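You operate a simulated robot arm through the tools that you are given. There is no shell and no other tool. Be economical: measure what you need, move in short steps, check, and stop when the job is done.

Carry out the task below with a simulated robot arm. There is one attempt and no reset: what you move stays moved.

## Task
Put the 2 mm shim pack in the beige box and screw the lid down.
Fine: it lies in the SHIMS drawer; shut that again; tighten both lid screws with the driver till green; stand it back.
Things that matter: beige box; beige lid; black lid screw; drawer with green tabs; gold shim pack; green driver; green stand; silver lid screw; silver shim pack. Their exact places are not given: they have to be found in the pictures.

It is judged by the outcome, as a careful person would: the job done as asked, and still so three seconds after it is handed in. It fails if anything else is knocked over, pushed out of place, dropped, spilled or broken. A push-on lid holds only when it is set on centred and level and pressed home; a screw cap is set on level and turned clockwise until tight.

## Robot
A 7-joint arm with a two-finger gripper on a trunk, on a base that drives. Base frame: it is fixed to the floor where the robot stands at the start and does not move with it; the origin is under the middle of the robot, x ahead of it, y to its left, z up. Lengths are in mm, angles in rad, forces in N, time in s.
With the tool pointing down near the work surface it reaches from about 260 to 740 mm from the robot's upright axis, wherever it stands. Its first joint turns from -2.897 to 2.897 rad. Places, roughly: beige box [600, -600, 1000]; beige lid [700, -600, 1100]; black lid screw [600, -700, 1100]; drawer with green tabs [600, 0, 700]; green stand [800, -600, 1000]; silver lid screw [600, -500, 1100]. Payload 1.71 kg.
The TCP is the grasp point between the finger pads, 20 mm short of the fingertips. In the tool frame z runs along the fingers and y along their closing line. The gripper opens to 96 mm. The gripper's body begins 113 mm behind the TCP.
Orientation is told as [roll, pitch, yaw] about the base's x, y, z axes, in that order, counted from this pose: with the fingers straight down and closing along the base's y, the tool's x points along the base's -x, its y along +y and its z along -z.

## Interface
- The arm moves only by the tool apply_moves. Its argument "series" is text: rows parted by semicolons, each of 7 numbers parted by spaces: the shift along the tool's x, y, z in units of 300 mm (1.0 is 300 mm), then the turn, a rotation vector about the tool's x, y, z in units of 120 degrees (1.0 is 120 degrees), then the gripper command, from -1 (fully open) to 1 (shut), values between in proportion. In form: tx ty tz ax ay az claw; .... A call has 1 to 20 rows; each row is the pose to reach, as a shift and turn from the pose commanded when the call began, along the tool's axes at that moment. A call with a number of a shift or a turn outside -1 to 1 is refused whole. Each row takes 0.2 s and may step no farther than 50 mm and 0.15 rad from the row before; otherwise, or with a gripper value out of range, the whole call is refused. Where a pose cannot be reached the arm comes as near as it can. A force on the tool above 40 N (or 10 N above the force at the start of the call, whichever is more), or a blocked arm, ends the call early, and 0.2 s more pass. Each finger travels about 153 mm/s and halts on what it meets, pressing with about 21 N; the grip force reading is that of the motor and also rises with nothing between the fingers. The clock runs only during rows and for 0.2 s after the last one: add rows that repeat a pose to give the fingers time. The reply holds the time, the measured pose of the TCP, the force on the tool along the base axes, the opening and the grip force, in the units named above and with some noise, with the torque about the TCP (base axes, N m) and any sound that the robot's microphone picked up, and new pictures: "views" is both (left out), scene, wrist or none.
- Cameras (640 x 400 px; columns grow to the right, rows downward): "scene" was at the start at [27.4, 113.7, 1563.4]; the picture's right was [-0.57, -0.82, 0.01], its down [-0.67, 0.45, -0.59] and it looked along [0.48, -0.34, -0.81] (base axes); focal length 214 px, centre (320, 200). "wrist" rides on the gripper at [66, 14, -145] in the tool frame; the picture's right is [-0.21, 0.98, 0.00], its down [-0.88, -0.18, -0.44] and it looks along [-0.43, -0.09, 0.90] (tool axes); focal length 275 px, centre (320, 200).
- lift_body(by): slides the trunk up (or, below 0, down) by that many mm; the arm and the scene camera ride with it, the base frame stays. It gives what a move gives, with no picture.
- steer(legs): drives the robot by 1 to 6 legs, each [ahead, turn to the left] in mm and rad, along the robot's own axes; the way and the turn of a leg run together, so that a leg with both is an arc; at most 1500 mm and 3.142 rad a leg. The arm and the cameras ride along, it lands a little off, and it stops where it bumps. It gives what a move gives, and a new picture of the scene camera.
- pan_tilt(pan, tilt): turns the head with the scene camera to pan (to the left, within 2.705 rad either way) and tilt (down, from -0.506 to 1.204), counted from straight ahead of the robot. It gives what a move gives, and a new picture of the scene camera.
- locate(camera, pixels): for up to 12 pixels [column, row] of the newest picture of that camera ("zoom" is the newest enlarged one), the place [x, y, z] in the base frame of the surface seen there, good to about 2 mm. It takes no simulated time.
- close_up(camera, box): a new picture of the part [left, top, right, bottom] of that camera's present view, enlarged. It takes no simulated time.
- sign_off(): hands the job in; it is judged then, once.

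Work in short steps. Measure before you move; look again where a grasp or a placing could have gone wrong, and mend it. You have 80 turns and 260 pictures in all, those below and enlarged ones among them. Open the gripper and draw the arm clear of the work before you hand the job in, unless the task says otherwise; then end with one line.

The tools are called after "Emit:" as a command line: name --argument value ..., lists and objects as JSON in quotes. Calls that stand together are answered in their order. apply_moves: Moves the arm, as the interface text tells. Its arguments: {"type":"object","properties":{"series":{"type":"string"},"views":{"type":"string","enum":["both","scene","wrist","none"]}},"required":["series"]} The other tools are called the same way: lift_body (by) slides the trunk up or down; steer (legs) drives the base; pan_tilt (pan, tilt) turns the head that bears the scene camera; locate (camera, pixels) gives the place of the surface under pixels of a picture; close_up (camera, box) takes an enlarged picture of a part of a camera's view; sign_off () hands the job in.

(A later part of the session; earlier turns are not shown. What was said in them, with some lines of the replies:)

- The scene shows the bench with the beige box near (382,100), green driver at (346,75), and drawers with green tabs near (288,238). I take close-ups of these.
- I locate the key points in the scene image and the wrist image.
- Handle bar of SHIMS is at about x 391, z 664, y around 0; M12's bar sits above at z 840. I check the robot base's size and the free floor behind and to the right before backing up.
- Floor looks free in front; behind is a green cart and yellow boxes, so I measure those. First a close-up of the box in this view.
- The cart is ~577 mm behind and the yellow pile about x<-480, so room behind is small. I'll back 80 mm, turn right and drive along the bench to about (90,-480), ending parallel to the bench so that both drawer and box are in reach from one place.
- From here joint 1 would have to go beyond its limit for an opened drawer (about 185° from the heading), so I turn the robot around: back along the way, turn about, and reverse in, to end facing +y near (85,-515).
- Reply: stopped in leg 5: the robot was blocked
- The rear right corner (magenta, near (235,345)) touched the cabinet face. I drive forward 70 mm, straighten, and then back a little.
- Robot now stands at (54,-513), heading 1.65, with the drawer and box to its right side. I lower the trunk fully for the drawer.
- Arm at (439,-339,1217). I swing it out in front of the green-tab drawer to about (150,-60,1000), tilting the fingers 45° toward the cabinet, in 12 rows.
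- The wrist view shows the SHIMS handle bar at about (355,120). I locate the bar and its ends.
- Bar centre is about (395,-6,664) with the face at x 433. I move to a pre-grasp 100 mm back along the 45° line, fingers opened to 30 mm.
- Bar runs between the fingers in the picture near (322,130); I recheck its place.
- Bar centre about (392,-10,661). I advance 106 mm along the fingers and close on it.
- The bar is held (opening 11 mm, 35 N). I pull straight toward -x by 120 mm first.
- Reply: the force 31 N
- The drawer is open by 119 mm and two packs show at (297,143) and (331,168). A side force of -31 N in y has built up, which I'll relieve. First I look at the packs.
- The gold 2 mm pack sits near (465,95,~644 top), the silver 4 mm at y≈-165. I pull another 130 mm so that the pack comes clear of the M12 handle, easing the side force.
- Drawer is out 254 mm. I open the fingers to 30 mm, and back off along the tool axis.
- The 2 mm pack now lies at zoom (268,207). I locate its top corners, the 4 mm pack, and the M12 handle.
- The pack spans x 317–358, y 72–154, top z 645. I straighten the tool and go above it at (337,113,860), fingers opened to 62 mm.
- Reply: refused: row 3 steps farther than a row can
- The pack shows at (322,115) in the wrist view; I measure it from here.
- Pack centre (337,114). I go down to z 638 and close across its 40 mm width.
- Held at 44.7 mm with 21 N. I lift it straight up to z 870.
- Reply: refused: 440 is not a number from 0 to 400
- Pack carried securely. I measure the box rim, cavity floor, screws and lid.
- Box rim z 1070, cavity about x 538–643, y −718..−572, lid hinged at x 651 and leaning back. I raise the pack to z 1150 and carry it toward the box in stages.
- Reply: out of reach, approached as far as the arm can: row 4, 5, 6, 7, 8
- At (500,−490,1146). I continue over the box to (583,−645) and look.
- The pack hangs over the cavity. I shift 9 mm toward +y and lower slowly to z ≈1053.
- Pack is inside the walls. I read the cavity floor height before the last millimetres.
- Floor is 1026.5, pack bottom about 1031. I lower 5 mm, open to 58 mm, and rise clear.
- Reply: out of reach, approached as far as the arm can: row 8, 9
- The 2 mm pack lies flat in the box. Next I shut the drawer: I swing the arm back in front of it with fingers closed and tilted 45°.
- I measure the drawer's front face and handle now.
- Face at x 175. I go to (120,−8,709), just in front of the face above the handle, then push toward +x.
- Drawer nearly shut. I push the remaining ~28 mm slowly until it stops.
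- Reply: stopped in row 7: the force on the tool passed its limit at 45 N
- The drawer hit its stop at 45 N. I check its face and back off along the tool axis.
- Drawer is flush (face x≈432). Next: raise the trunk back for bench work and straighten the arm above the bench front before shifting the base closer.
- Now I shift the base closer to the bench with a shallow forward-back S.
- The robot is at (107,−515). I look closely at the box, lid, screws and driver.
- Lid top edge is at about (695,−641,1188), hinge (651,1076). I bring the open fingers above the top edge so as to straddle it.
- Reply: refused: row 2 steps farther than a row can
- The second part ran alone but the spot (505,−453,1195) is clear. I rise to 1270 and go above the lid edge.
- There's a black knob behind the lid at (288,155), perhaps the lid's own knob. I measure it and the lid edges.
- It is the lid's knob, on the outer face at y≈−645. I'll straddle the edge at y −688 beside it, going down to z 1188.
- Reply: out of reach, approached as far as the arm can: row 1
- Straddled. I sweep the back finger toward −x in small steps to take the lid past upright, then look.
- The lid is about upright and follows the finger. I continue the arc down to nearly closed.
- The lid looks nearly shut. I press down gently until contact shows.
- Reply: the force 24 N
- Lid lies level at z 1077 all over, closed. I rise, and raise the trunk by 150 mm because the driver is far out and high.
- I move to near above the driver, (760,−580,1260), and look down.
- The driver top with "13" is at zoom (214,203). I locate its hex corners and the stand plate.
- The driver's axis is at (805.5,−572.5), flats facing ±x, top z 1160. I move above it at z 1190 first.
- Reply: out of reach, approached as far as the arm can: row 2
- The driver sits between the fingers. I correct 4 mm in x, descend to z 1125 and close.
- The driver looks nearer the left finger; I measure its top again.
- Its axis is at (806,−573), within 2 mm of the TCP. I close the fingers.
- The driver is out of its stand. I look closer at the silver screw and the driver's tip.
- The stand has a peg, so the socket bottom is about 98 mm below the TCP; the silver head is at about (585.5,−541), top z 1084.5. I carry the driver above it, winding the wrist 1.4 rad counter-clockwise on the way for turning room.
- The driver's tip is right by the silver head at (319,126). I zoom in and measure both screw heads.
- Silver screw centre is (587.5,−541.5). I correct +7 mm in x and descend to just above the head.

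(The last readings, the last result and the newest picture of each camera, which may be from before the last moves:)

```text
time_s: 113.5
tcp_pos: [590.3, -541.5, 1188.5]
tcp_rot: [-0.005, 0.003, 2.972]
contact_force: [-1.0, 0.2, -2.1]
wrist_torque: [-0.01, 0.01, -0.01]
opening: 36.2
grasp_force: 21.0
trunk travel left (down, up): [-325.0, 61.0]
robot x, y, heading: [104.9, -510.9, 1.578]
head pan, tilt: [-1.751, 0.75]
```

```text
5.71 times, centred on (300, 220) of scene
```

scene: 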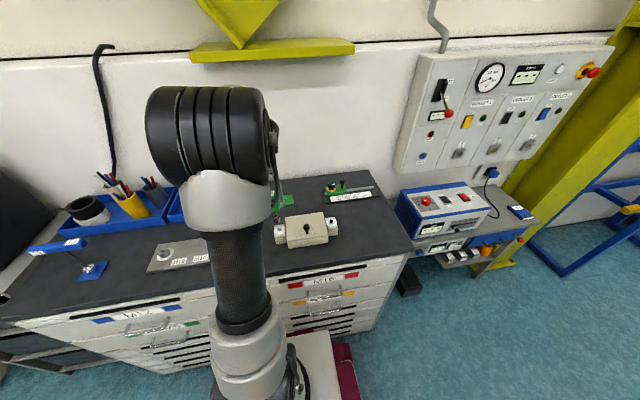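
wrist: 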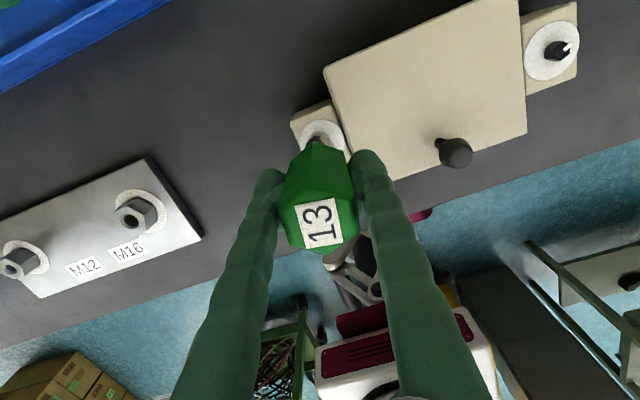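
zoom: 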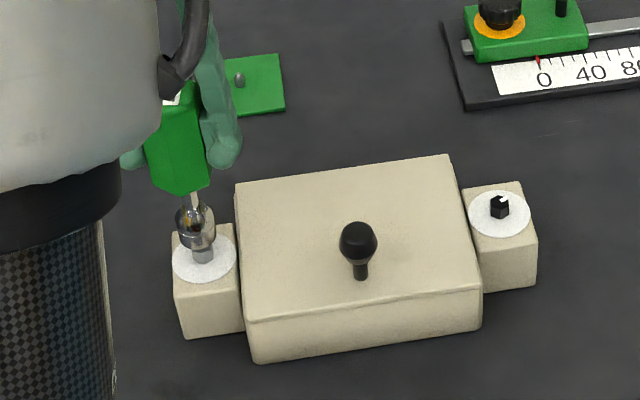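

The socket hangs right over the silver head. I trim −2 mm in x and lower gently.

Emit:
apply_moves --series "-0.008 0.001 0.01 0 0 0 1; -0.008 0.001 0.02 0 0 0 1; -0.008 0.001 0.03 0 0 0 1; -0.008 0.001 0.038 0 0 0 1; -0.008 0.001 0.045 0 0 0 1" --views "none"

Emit:
close_up --camera "scene" --box '[255, 185, 345, 255]'

```text
time_s: 114.7
tcp_pos: [587.2, -540.6, 1175.4]
tcp_rot: [-0.003, 0.002, 2.97]
contact_force: [-7.8, -2.8, 9.0]
wrist_torque: [-0.29, 0.79, -0.01]
opening: 36.0
grasp_force: 21.0
trunk travel left (down, up): [-325.0, 61.0]
robot x, y, heading: [107.2, -518.3, 1.578]
head pan, tilt: [-1.751, 0.75]
```

```text
5.71 times, centred on (300, 220) of scene
```

zoom: 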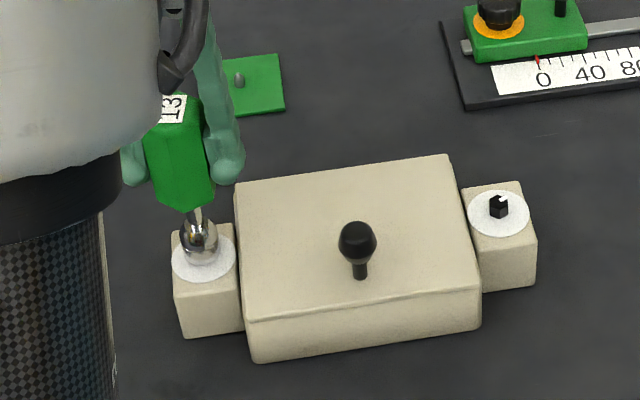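

The socket seems seated (z 1175, 9 N). I turn clockwise 2.1 rad with light downward pressure, watching torque.

Emit:
apply_moves --series "0 0 0.004 0 0 0.07 1; 0 0 0.008 0 0 0.14 1; 0 0 0.01 0 0 0.21 1; 0 0 0.01 0 0 0.28 1; 0 0 0.01 0 0 0.35 1; 0 0 0.01 0 0 0.42 1; 0 0 0.01 0 0 0.49 1; 0 0 0.01 0 0 0.56 1; 0 0 0.01 0 0 0.63 1; 0 0 0.01 0 0 0.7 1; 0 0 0.01 0 0 0.77 1; 0 0 0.01 0 0 0.84 1; 0 0 0.01 0 0 0.91 1; 0 0 0.01 0 0 0.98 1" --views "wrist"

Emit:
close_up --camera "scene" --box '[255, 185, 345, 255]'

```text
time_s: 117.7
tcp_pos: [594.6, -532.5, 1170.5]
tcp_rot: [-0.003, -0.008, 0.918]
contact_force: [31.4, 19.7, -2.1]
wrist_torque: [-0.04, 0.17, 0.61]
opening: 36.8
grasp_force: 21.2
trunk travel left (down, up): [-325.0, 61.0]
robot x, y, heading: [110.2, -512.1, 1.583]
head pan, tilt: [-1.751, 0.75]
```

wrist: 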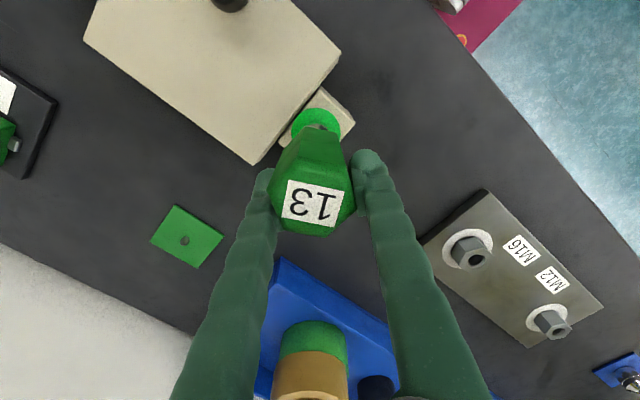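

```text
5.71 times, centred on (300, 220) of scene
```

zoom: 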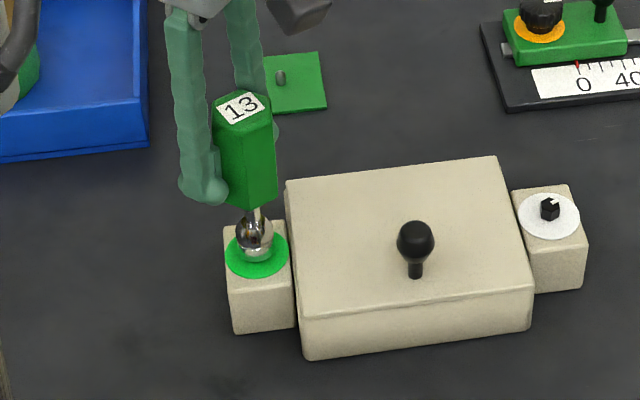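

The silver screw's disc turned green. A side force (31,20 N) has built up, so I ease the command toward it first.

Emit:
apply_moves --series "-0.012 -0.004 -0.003 0 0 0 1; -0.023 -0.008 -0.006 0 0 0 1; -0.023 -0.008 -0.006 0 0 0 1" --views "none"

```text
time_s: 118.5
tcp_pos: [592.9, -533.7, 1173.1]
tcp_rot: [0.003, 0.002, 0.913]
contact_force: [4.0, 6.1, -4.2]
wrist_torque: [0.64, -0.31, 0.02]
opening: 36.4
grasp_force: 21.0
trunk travel left (down, up): [-325.0, 61.0]
robot x, y, heading: [112.6, -510.8, 1.576]
head pan, tilt: [-1.751, 0.75]
```

Force eased. The driver slid about 10 mm along the pads (tool +x), which I allow for. I lift 80 mm, carry it over the black screw at (588,−743), winding back counter-clockwise.

Emit:
apply_moves --series "0 0 -0.04 0 0 0 1; 0 0 -0.15 0 0 0 1; 0 0 -0.27 0 0 0 1; 0.041 -0.027 -0.27 0 0 -0.07 1; 0.082 -0.055 -0.27 0 0 -0.14 1; 0.124 -0.082 -0.27 0 0 -0.21 1; 0.165 -0.11 -0.27 0 0 -0.28 1; 0.206 -0.137 -0.27 0 0 -0.35 1; 0.247 -0.165 -0.27 0 0 -0.42 1; 0.289 -0.192 -0.27 0 0 -0.49 1; 0.33 -0.219 -0.27 0 0 -0.56 1; 0.371 -0.247 -0.27 0 0 -0.63 1; 0.412 -0.274 -0.27 0 0 -0.7 1; 0.453 -0.302 -0.27 0 0 -0.77 1; 0.495 -0.329 -0.27 0 0 -0.84 1; 0.536 -0.357 -0.27 0 0 -0.91 1; 0.577 -0.384 -0.27 0 0 -0.98 1; 0.577 -0.384 -0.27 0 0 -0.98 1; 0.577 -0.384 -0.27 0 0 -0.98 1"

Emit:
close_up --camera "scene" --box '[255, 165, 375, 255]'

Emit:
close_up --camera "wrist" --box '[240, 60, 420, 260]'

```text
time_s: 122.5
tcp_pos: [581.5, -734.1, 1258.4]
tcp_rot: [0.003, 0.001, 2.976]
contact_force: [-0.4, 1.1, -2.1]
wrist_torque: [-0.07, 0.04, 0.01]
opening: 36.2
grasp_force: 21.3
trunk travel left (down, up): [-325.0, 61.0]
robot x, y, heading: [112.8, -509.6, 1.58]
head pan, tilt: [-1.751, 0.75]
```

scene: 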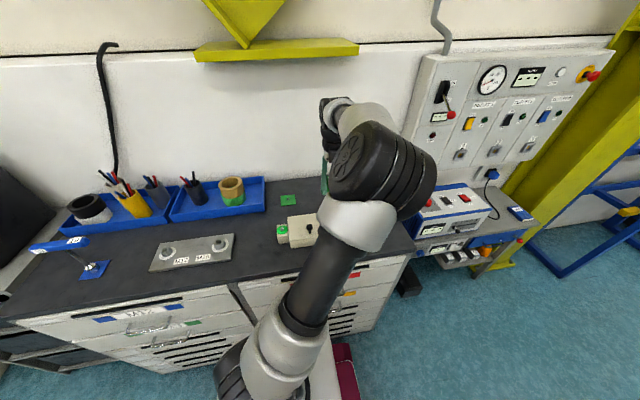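
wrist: 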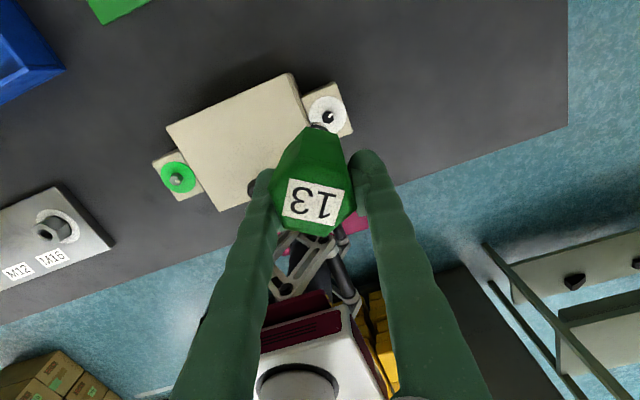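

```text
4.44 times, centred on (315, 210) of scene
```

zoom: 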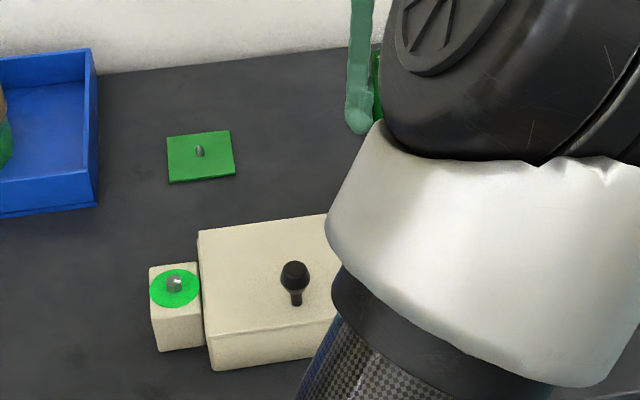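

```text
2.00 times, centred on (330, 160) of wrist
```

zoom: 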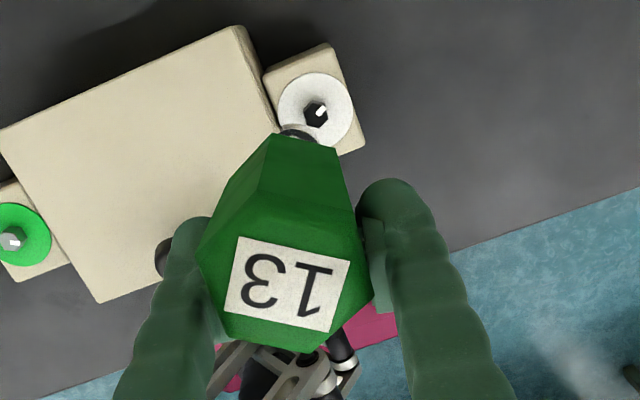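

Silver stays green; the driver slipped round in the grip but is still on its flats. I measure the driver's top and the black screw from here.

Emit:
locate --camera "zoom" --pixels '[[290, 283], [262, 239], [347, 263], [313, 328], [229, 306], [315, 112], [298, 133], [282, 95], [352, 110], [320, 75], [320, 145]]'

```text
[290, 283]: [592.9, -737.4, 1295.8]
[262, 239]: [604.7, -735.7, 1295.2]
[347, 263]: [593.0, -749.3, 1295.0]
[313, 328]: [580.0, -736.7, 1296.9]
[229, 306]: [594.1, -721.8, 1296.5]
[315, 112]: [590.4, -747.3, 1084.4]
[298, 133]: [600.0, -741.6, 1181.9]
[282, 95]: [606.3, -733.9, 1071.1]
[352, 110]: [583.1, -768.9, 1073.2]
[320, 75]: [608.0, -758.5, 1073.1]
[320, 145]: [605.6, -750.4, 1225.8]
```

Driver axis is at (593,−736), black screw at about (589,−745.5). I shift and lower to just above the head, then look.

Emit:
apply_moves --series "-0.003 0.031 0.06 0 0 0 1; -0.003 0.031 0.14 0 0 0 1; -0.003 0.031 0.2 0 0 0 1; -0.003 0.031 0.22 0 0 0 1; -0.003 0.031 0.22 0 0 0 1; -0.003 0.031 0.22 0 0 0 1" --views "wrist"

Emit:
close_up --camera "wrist" --box '[260, 80, 380, 160]'

Emit:
close_up --camera "scene" --box '[285, 165, 375, 255]'

```text
time_s: 123.9
tcp_pos: [578.8, -755.5, 1188.5]
tcp_rot: [-0.005, 0.0, 2.97]
contact_force: [0.9, 0.9, -1.6]
wrist_torque: [0.02, -0.01, 0.0]
opening: 36.1
grasp_force: 21.1
trunk travel left (down, up): [-325.0, 61.0]
robot x, y, heading: [111.4, -513.4, 1.578]
head pan, tilt: [-1.751, 0.75]
```

wrist: 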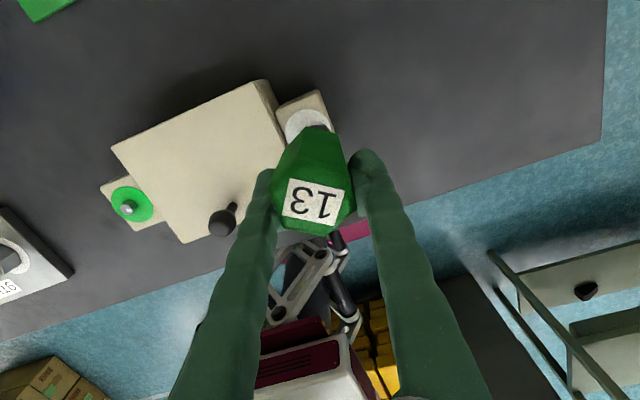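

```text
5.00 times, centred on (320, 120) of wrist
```

zoom: 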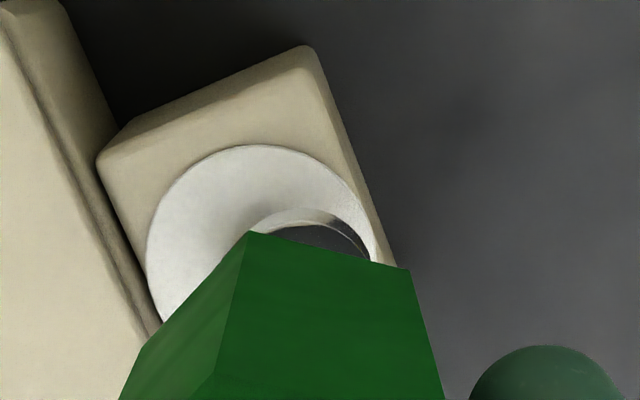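

```text
4.44 times, centred on (330, 210) of scene
```

zoom: 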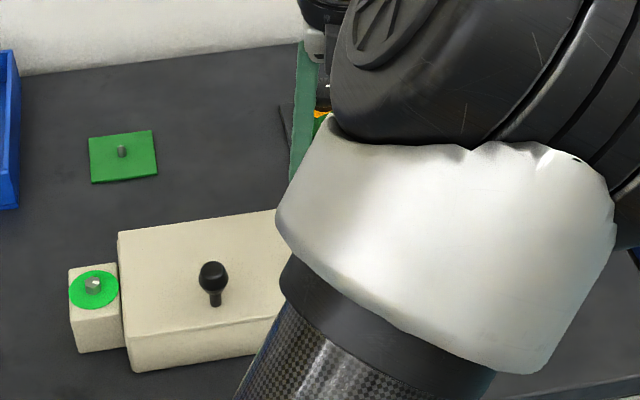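

The arm settled at y −755, about 10 mm too far. I measure the disc and the driver's label again.

Emit:
locate --camera "zoom" --pixels '[[148, 250], [250, 146], [355, 205], [180, 185], [310, 160], [165, 315]]'

Emit:
locate --camera "wrist" --pixels '[[313, 201], [289, 178], [349, 190], [337, 225], [281, 213]]'

```text
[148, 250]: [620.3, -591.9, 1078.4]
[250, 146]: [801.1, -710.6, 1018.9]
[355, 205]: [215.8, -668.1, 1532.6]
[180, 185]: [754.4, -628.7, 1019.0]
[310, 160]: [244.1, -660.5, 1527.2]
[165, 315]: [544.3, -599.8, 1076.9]
```

```text
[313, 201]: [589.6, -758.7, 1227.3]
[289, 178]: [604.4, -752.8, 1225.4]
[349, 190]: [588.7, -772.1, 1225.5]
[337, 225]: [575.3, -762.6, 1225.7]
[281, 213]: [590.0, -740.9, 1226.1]
```

That zoom was the scene one; I map the disc edge into the wrist picture instead.

Emit:
locate --camera "wrist" --pixels '[[286.5, 130], [306, 110], [326, 121], [292.5, 117.5], [317.5, 113], [288, 140], [278, 128], [320, 88], [334, 128]]'

```text
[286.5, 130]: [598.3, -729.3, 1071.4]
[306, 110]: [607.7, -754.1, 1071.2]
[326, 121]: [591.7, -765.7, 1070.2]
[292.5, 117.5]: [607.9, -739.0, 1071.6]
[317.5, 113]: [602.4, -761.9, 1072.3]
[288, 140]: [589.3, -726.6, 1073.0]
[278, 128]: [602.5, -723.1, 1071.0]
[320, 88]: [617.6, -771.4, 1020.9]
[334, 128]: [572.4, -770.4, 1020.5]
```

Black disc centre is (588.8,−746.3); driver axis (589.6,−757). I shift +10.8 mm in y at this height and check.

Emit:
apply_moves --series "-0.004 -0.018 0 0 0 0 1; -0.009 -0.035 0 0 0 0 1; -0.009 -0.035 0 0 0 0 1; -0.009 -0.035 0 0 0 0 1; -0.009 -0.035 0 0 0 0 1" --views "wrist"

Emit:
locate --camera "wrist" --pixels '[[289, 178], [349, 190], [337, 225], [281, 213]]'

Emit:
close_up --camera "wrist" --box '[260, 80, 380, 160]'

```text
time_s: 125.1
tcp_pos: [577.4, -742.1, 1188.5]
tcp_rot: [-0.004, 0.0, 2.971]
contact_force: [0.0, -0.5, -0.8]
wrist_torque: [-0.03, -0.01, -0.02]
opening: 36.2
grasp_force: 21.2
trunk travel left (down, up): [-325.0, 61.0]
robot x, y, heading: [107.6, -512.6, 1.581]
head pan, tilt: [-1.751, 0.75]
```

wrist: 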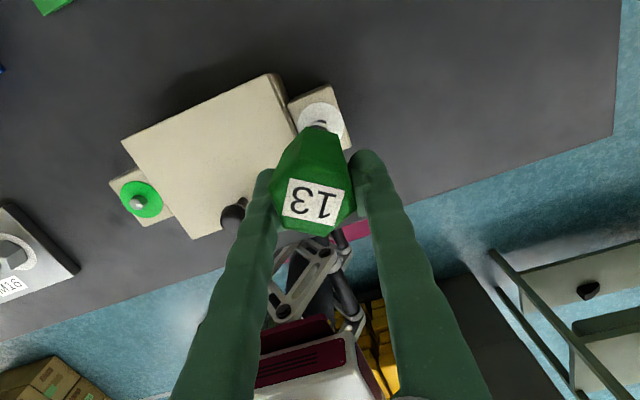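

```text
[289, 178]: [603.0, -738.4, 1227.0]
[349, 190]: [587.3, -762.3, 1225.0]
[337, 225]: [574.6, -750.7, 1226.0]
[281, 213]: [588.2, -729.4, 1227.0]
```

```text
5.00 times, centred on (320, 120) of wrist
```

zoom: 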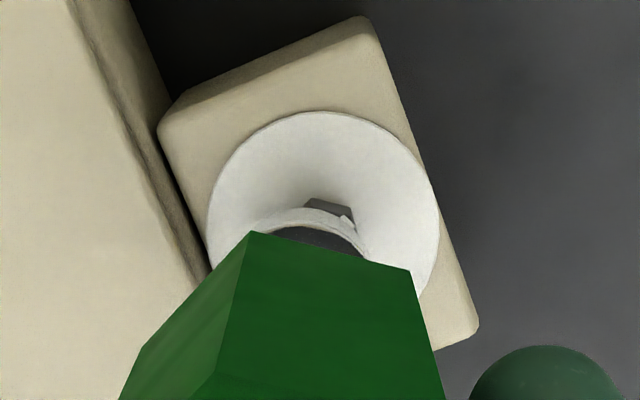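

Driver axis now (588.3,−745.2), good within about 1 mm. I lower onto the black head.

Emit:
apply_moves --series "0.004 0.003 0.01 0 0 0 1; 0.004 0.003 0.02 0 0 0 1; 0.004 0.003 0.03 0 0 0 1; 0.004 0.003 0.038 0 0 0 1; 0.004 0.003 0.045 0 0 0 1" --views "none"

Emit:
close_up --camera "wrist" --box '[260, 80, 380, 160]'

```text
time_s: 126.3
tcp_pos: [578.4, -745.4, 1174.3]
tcp_rot: [-0.003, 0.002, 2.969]
contact_force: [-4.0, -5.3, -2.1]
wrist_torque: [-0.56, -0.44, -0.06]
opening: 35.9
grasp_force: 20.7
trunk travel left (down, up): [-325.0, 61.0]
robot x, y, heading: [110.6, -513.7, 1.578]
head pan, tilt: [-1.751, 0.75]
```

```text
5.00 times, centred on (320, 120) of wrist
```

zoom: 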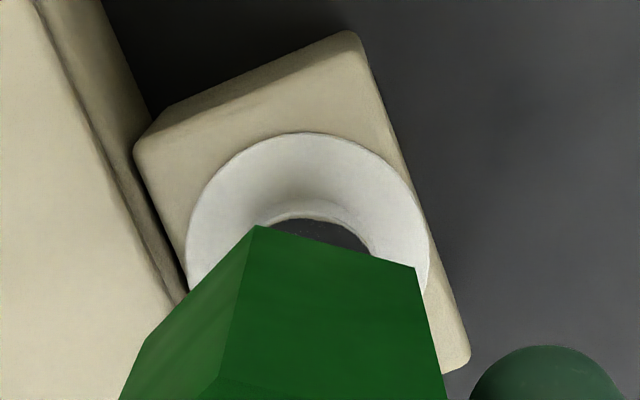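

The socket is over the head. As the driver sits ~10.5 mm off the TCP, I turn clockwise while orbiting the TCP around the driver's axis; first 1.17 rad.

Emit:
apply_moves --series "0.0004 -0.0051 0.004 0 0 0.07 1; 0.0015 -0.0101 0.006 0 0 0.14 1; 0.0033 -0.0149 0.006 0 0 0.21 1; 0.0059 -0.0194 0.006 0 0 0.28 1; 0.009 -0.0234 0.006 0 0 0.35 1; 0.0127 -0.027 0.006 0 0 0.42 1; 0.0169 -0.0299 0.006 0 0 0.49 1; 0.0214 -0.0323 0.006 0 0 0.56 1" --views "wrist"

Emit:
close_up --camera "wrist" --box '[250, 70, 390, 250]'

```text
time_s: 128.1
tcp_pos: [585.8, -731.4, 1172.7]
tcp_rot: [-0.003, -0.006, 1.798]
contact_force: [-8.9, 10.5, -4.9]
wrist_torque: [-0.2, 0.17, 0.16]
opening: 30.4
grasp_force: 20.9
trunk travel left (down, up): [-325.0, 61.0]
robot x, y, heading: [108.1, -513.1, 1.577]
head pan, tilt: [-1.751, 0.75]
```

wrist: 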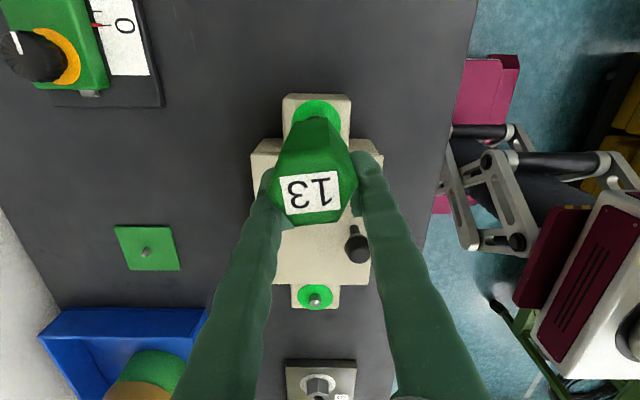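

```text
2.22 times, centred on (320, 160) of wrist
```

zoom: 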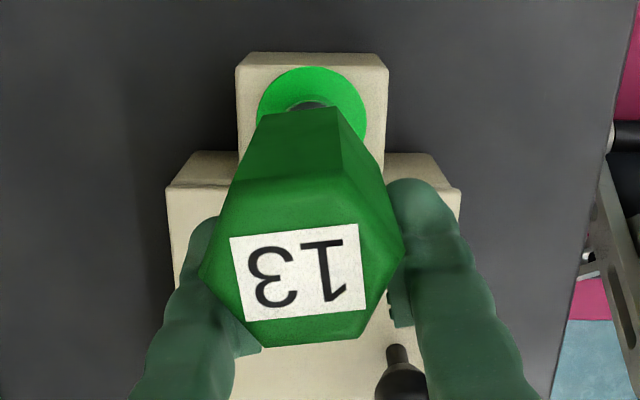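

Both screws are green. The driver now sits at the edge of the pads (opening 30 mm), so I'll regrip it while it stands on the screw. I measure its top.

Emit:
locate --camera "zoom" --pixels '[[232, 238], [357, 224], [364, 308], [243, 321], [297, 272], [200, 275], [402, 250], [355, 338], [250, 346]]'

```text
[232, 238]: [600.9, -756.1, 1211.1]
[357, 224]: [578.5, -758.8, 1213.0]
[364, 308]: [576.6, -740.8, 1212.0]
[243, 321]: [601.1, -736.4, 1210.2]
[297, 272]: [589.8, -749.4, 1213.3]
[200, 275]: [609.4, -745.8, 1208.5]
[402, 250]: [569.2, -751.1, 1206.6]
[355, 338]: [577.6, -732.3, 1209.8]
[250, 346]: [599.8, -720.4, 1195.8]
```

Driver axis is (589.3,−748), flats' normals at 37.5° and 97.5°. I open the fingers and let things settle.

Emit:
apply_moves --series "0 0 0 0 0 0 0; 0 0 0 0 0 0 -0.3; 0 0 0 0 0 0 -0.3; 0 0 0 0 0 0 -0.3" --views "wrist"

Emit:
locate --camera "wrist" --pixels '[[310, 194], [281, 177], [337, 171], [340, 209], [286, 214]]'

```text
time_s: 129.1
tcp_pos: [587.5, -735.0, 1173.7]
tcp_rot: [-0.003, -0.005, 1.797]
contact_force: [0.1, 1.4, -0.6]
wrist_torque: [-0.02, -0.01, -0.03]
opening: 62.3
grasp_force: 0.1
trunk travel left (down, up): [-325.0, 61.0]
robot x, y, heading: [113.7, -510.0, 1.584]
head pan, tilt: [-1.751, 0.75]
```

wrist: 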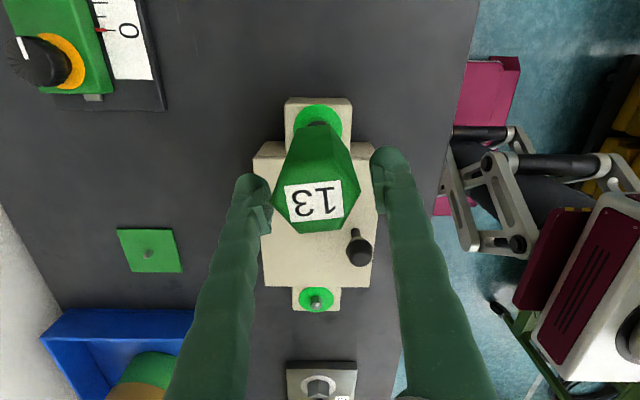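

```text
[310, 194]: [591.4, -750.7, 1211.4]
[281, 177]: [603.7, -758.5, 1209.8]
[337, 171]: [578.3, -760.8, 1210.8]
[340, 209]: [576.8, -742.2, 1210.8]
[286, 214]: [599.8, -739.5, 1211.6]
```

The driver stands upright by itself on the screw. I recentre on it, align with its flats (turn +0.47 rad) and close again.

Emit:
apply_moves --series "0.02 0.002 0 0 0 -0.06 -0.3; 0.042 0.004 0 0 0 -0.12 -0.3; 0.042 0.004 0 0 0 -0.18 -0.3; 0.042 0.004 0 0 0 -0.225 -0.3; 0.042 0.004 0 0 0 -0.225 -0.3; 0.042 0.004 0 0 0 -0.225 -0.3" --views "wrist"

Emit:
close_up --camera "wrist" --box '[230, 90, 420, 250]'

```text
time_s: 130.5
tcp_pos: [589.2, -746.5, 1172.6]
tcp_rot: [-0.005, -0.002, 2.27]
contact_force: [-0.5, 0.1, 0.0]
wrist_torque: [0.01, -0.01, 0.03]
opening: 62.4
grasp_force: 0.1
trunk travel left (down, up): [-325.0, 61.0]
robot x, y, heading: [108.9, -510.3, 1.58]
head pan, tilt: [-1.751, 0.75]
```

wrist: 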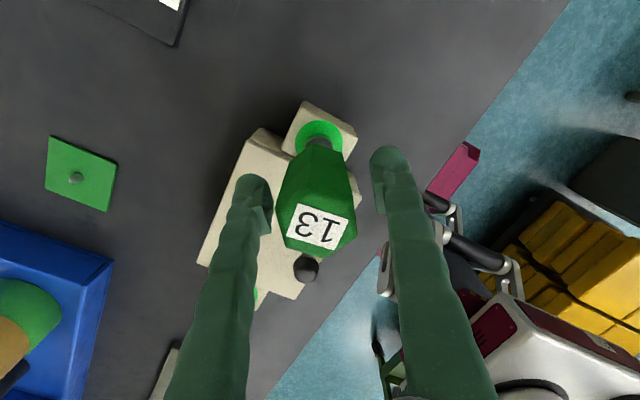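

```text
2.50 times, centred on (325, 170) of wrist
```

zoom: 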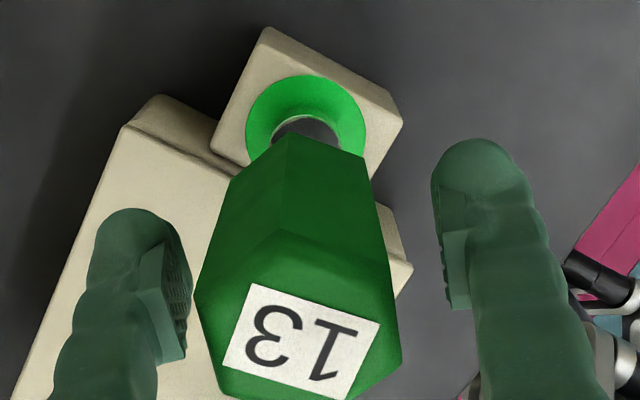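

Flats look parallel to the pads. I close, and then lift straight up 75 mm.

Emit:
apply_moves --series "0 0 0 0 0 0 0.1; 0 0 0 0 0 0 1; 0 0 0 0 0 0 1; 0 0 0 0 0 0 1" --views "none"

Emit:
apply_moves --series "0 0 -0.02 0 0 0 1; 0 0 -0.06 0 0 0 1; 0 0 -0.12 0 0 0 1; 0 0 -0.2 0 0 0 1; 0 0 -0.28 0 0 0 1; 0 0 -0.28 0 0 0 1" --views "wrist"

Emit:
close_up --camera "wrist" --box '[230, 90, 420, 250]'

```text
time_s: 131.5
tcp_pos: [590.4, -746.6, 1172.9]
tcp_rot: [-0.004, -0.001, 2.269]
contact_force: [3.0, 2.6, 1.3]
wrist_torque: [-0.06, 0.05, -0.37]
opening: 36.2
grasp_force: 21.2
trunk travel left (down, up): [-325.0, 61.0]
robot x, y, heading: [110.2, -515.7, 1.577]
head pan, tilt: [-1.751, 0.75]
```

```text
time_s: 132.9
tcp_pos: [587.8, -747.6, 1256.5]
tcp_rot: [-0.004, -0.003, 2.271]
contact_force: [1.1, -0.9, -1.7]
wrist_torque: [-0.01, 0.01, 0.0]
opening: 36.2
grasp_force: 20.8
trunk travel left (down, up): [-325.0, 61.0]
robot x, y, heading: [106.5, -512.4, 1.576]
head pan, tilt: [-1.751, 0.75]
```

wrist: 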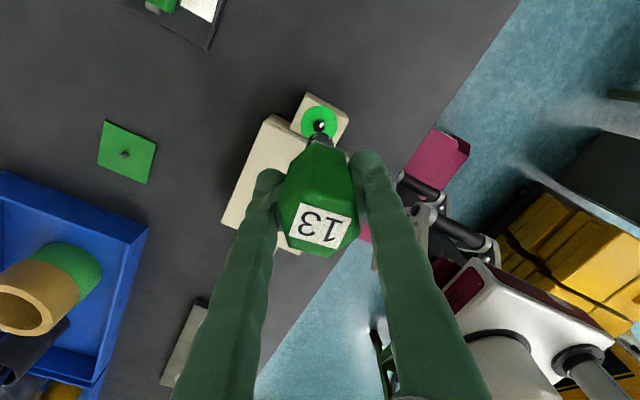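

```text
2.50 times, centred on (325, 170) of wrist
```

zoom: 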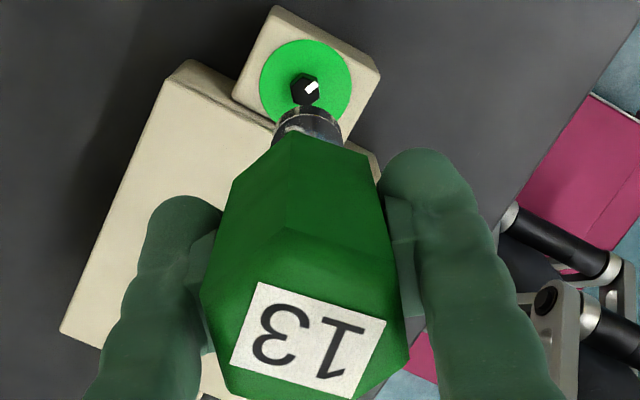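

Grip is centred (36.2 mm) and both discs are green. I carry the driver to above the stand's peg (805,−572) at z 1235, turning back to yaw 1.571.

Emit:
apply_moves --series "0.002 -0.1 0 0 0 0.037 1; 0.005 -0.2 0.01 0 0 0.074 1; 0.007 -0.3 0.02 0 0 0.111 1; 0.01 -0.41 0.04 0 0 0.15 1; 0.012 -0.52 0.06 0 0 0.187 1; 0.014 -0.63 0.07 0 0 0.224 1; 0.016 -0.73 0.07 0 0 0.26 1; 0.019 -0.83 0.07 0 0 0.3 1; 0.021 -0.93 0.07 0 0 0.334 1; 0.021 -0.93 0.07 0 0 0.334 1; 0.021 -0.93 0.07 0 0 0.334 1; 0.021 -0.93 0.07 0 0 0.334 1"

Emit:
close_up --camera "wrist" --box '[250, 70, 400, 260]'

Emit:
locate --camera "wrist" --pixels '[[319, 124], [319, 137], [318, 222], [342, 90], [350, 143], [288, 100]]'

```text
time_s: 135.5
tcp_pos: [807.0, -572.0, 1236.5]
tcp_rot: [-0.002, -0.006, 1.569]
contact_force: [-0.1, -0.3, -1.3]
wrist_torque: [0.04, -0.01, 0.01]
opening: 36.2
grasp_force: 20.9
trunk travel left (down, up): [-325.0, 61.0]
robot x, y, heading: [112.4, -514.1, 1.582]
head pan, tilt: [-1.751, 0.75]
```

scene: 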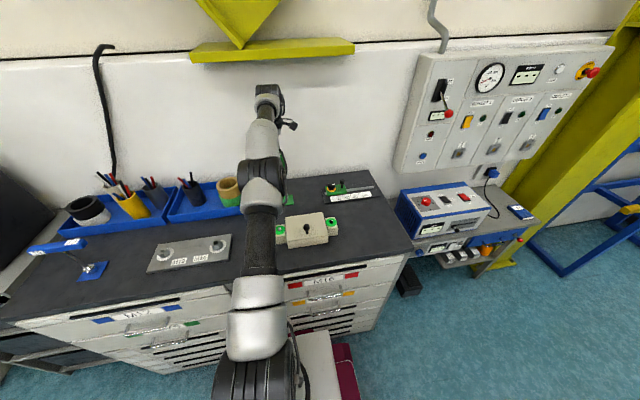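
wrist: 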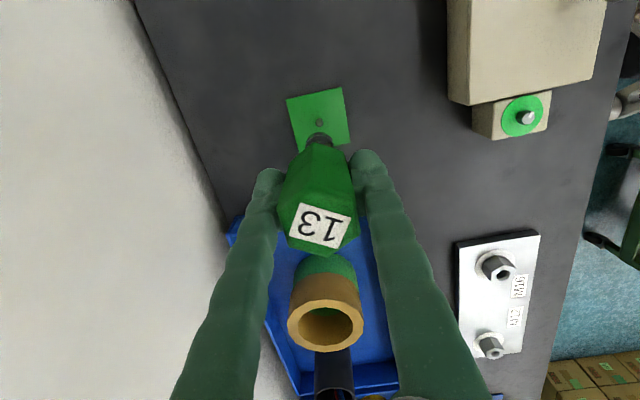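

```text
2.11 times, centred on (325, 165) of wrist
```

zoom: 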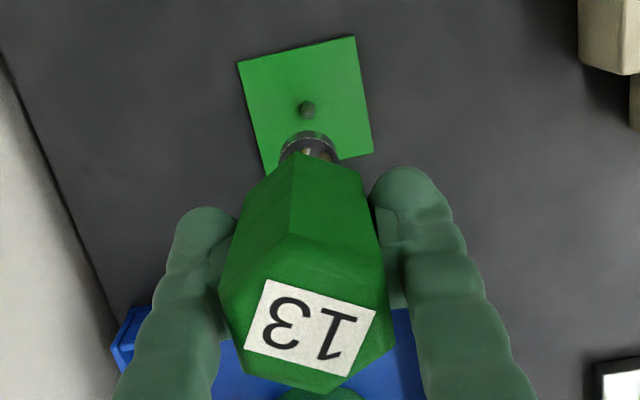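

```text
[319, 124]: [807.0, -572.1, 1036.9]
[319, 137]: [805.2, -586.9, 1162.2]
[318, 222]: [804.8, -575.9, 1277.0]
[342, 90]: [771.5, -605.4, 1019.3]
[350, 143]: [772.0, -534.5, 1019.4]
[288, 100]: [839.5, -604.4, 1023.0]
```

Peg at (806,−572), driver axis within ~1.5 mm. I lower it to z 1140, then slowly on until contact.

Emit:
apply_moves --series "0 0 0.1 0 0 0 1; 0 0 0.2 0 0 0 1; 0 0 0.28 0 0 0 1; 0 0 0.3 0 0 0 1; 0 0 0.3 0 0 0 1" --views "wrist"

Emit:
close_up --camera "wrist" --box '[260, 70, 380, 160]'

```text
time_s: 136.7
tcp_pos: [807.8, -571.9, 1146.6]
tcp_rot: [-0.002, -0.004, 1.57]
contact_force: [0.7, -0.2, -0.6]
wrist_torque: [-0.03, 0.03, 0.0]
opening: 36.1
grasp_force: 21.3
trunk travel left (down, up): [-325.0, 61.0]
robot x, y, heading: [109.8, -510.8, 1.579]
head pan, tilt: [-1.751, 0.75]
```

wrist: 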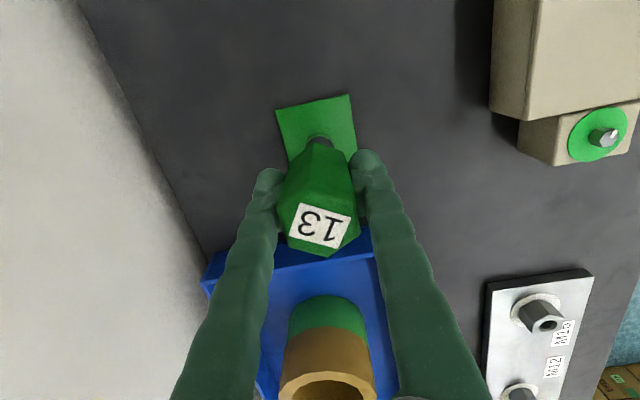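

```text
4.44 times, centred on (320, 115) of wrist
```

zoom: 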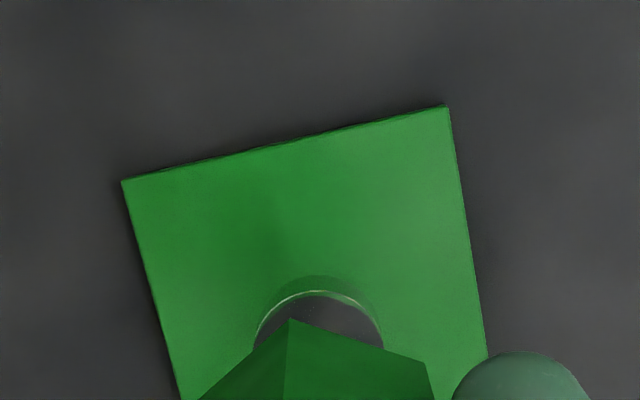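

Socket is centred across the plate. I lower further in small steps.

Emit:
apply_moves --series "0 0.004 0.02 0 0 0 1; 0 0.004 0.035 0 0 0 1; 0 0.004 0.05 0 0 0 1; 0 0.004 0.062 0 0 0 1; 0 0.004 0.072 0 0 0 1; 0 0.004 0.08 0 0 0 1; 0 0.004 0.086 0 0 0 1" --views "wrist"

```text
time_s: 138.3
tcp_pos: [806.0, -573.3, 1121.5]
tcp_rot: [-0.003, -0.006, 1.57]
contact_force: [0.6, 0.0, -1.3]
wrist_torque: [-0.01, 0.03, -0.01]
opening: 35.8
grasp_force: 20.6
trunk travel left (down, up): [-325.0, 61.0]
robot x, y, heading: [110.0, -512.6, 1.578]
head pan, tilt: [-1.751, 0.75]
```

wrist: 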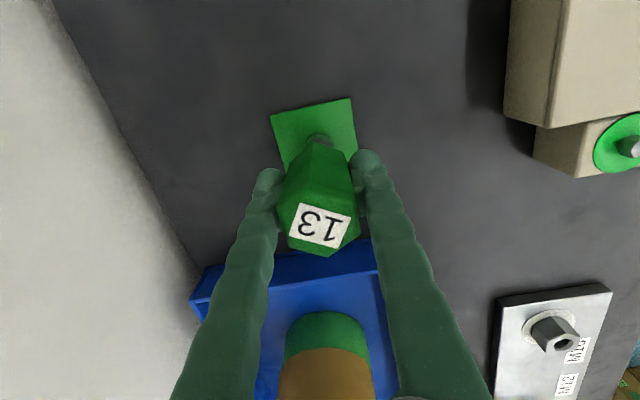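

No contact yet; I check the top's height against the original 1160.

Emit:
locate --camera "wrist" --pixels '[[320, 225], [300, 215], [340, 235]]'

```text
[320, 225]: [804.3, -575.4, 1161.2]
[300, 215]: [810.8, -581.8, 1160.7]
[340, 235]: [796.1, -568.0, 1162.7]
```

About 1–1.5 mm to go. I lower 2 mm more and then open and rise.

Emit:
apply_moves --series "0 0 0.004 0 0 0 1; 0 0 0.007 0 0 0 1; 0 0 0.007 0 0 0 1" --views "none"

Emit:
apply_moves --series "0 0 0 0 0 0 0.1; 0 0 0 0 0 0 -0.25; 0 0 0 0 0 0 -0.25; 0 0 0 0 0 0 -0.25" --views "wrist"

Emit:
locate --camera "wrist" --pixels '[[320, 225], [300, 215], [340, 235]]'

```text
time_s: 139.1
tcp_pos: [806.5, -573.6, 1120.8]
tcp_rot: [-0.006, -0.004, 1.569]
contact_force: [0.5, -0.7, 10.8]
wrist_torque: [-0.1, 0.14, 0.0]
opening: 35.7
grasp_force: 20.9
trunk travel left (down, up): [-325.0, 61.0]
robot x, y, heading: [109.8, -511.2, 1.577]
head pan, tilt: [-1.751, 0.75]
```

```text
time_s: 140.1
tcp_pos: [807.4, -572.9, 1118.7]
tcp_rot: [-0.002, -0.005, 1.568]
contact_force: [-0.5, -0.3, -0.3]
wrist_torque: [0.05, 0.0, 0.02]
opening: 59.9
grasp_force: 0.0
trunk travel left (down, up): [-325.0, 61.0]
robot x, y, heading: [107.9, -510.3, 1.58]
head pan, tilt: [-1.751, 0.75]
```

wrist: 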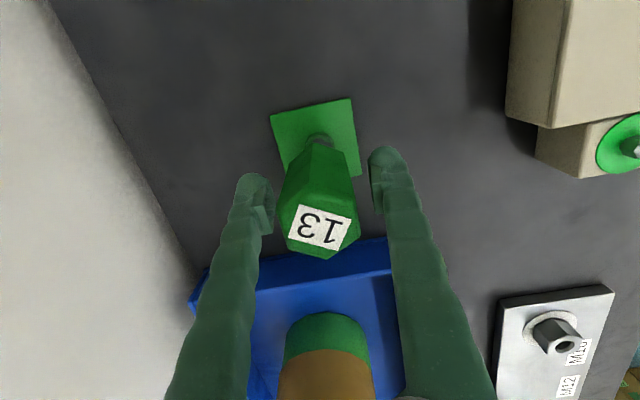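

```text
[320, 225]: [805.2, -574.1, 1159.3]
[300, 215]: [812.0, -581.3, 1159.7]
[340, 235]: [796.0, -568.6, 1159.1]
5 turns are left
```

The driver is seated and stands free (top 1159). I rise straight up and back off clear of the work, taking a final look.

Emit:
apply_moves --series "0 0 -0.08 0 0 0 -0.25; 0 0 -0.2 0 0 0 -0.25; 0 0 -0.32 0 0 0 -0.25; 0 0.1 -0.38 0 0 0 -0.25; 0 0.25 -0.42 0 0 0 -0.25; 0 0.4 -0.42 0 0 0 -0.25; -0.05 0.55 -0.42 0 0 0 -0.25; -0.1 0.7 -0.42 0 0 0 -0.25; -0.2 0.8 -0.42 0 0 0 -0.25; -0.3 0.9 -0.42 0 0 0 -0.25; -0.4 1 -0.42 0 0 0 -0.25; -0.52 1 -0.42 0 0 0 -0.25"

Emit:
close_up --camera "scene" --box '[240, 160, 390, 310]'

```text
time_s: 142.7
tcp_pos: [506.1, -415.1, 1240.4]
tcp_rot: [-0.001, -0.002, 1.571]
contact_force: [0.2, 0.8, 0.7]
wrist_torque: [-0.04, 0.0, -0.04]
opening: 59.9
grasp_force: 0.0
trunk travel left (down, up): [-325.0, 61.0]
robot x, y, heading: [108.9, -509.3, 1.575]
head pan, tilt: [-1.751, 0.75]
```

scene: 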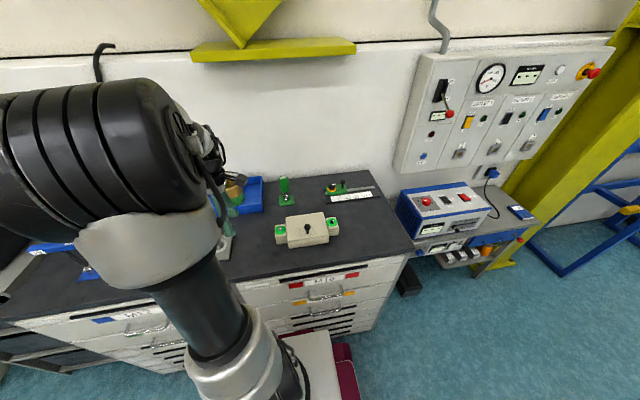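
wrist: 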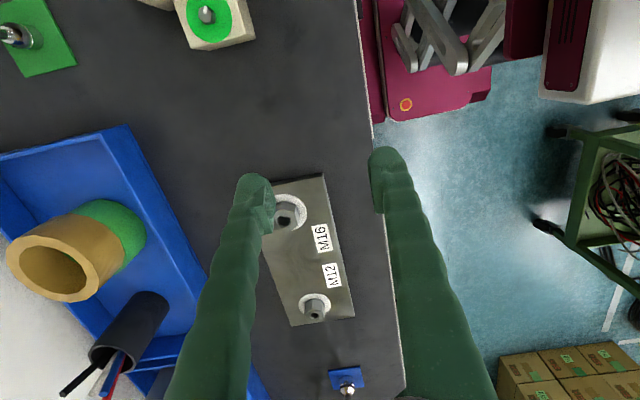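

```text
2.67 times, centred on (315, 235) of scene
4 turns are left
```

zoom: 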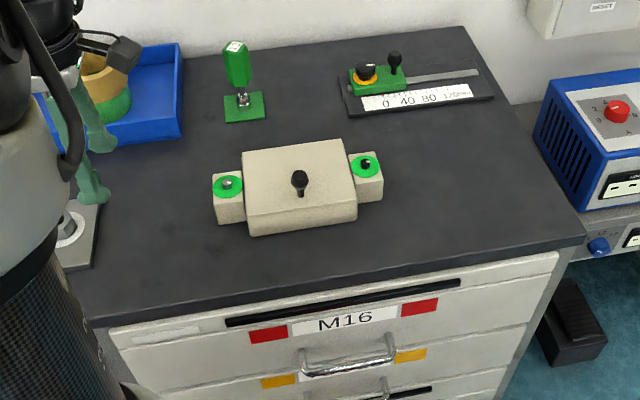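

The close-up shows both screw discs green, the lid closed and the driver upright in its stand. The drawer was flush when last checked, and the arm is clear with the gripper open, so I hand the job in.

Emit:
sign_off

```text
The job is handed in.
```

The 2 mm shim pack is in the beige box with the lid closed and both screws tightened to green; the SHIMS drawer is shut and the green driver is back on its stand.
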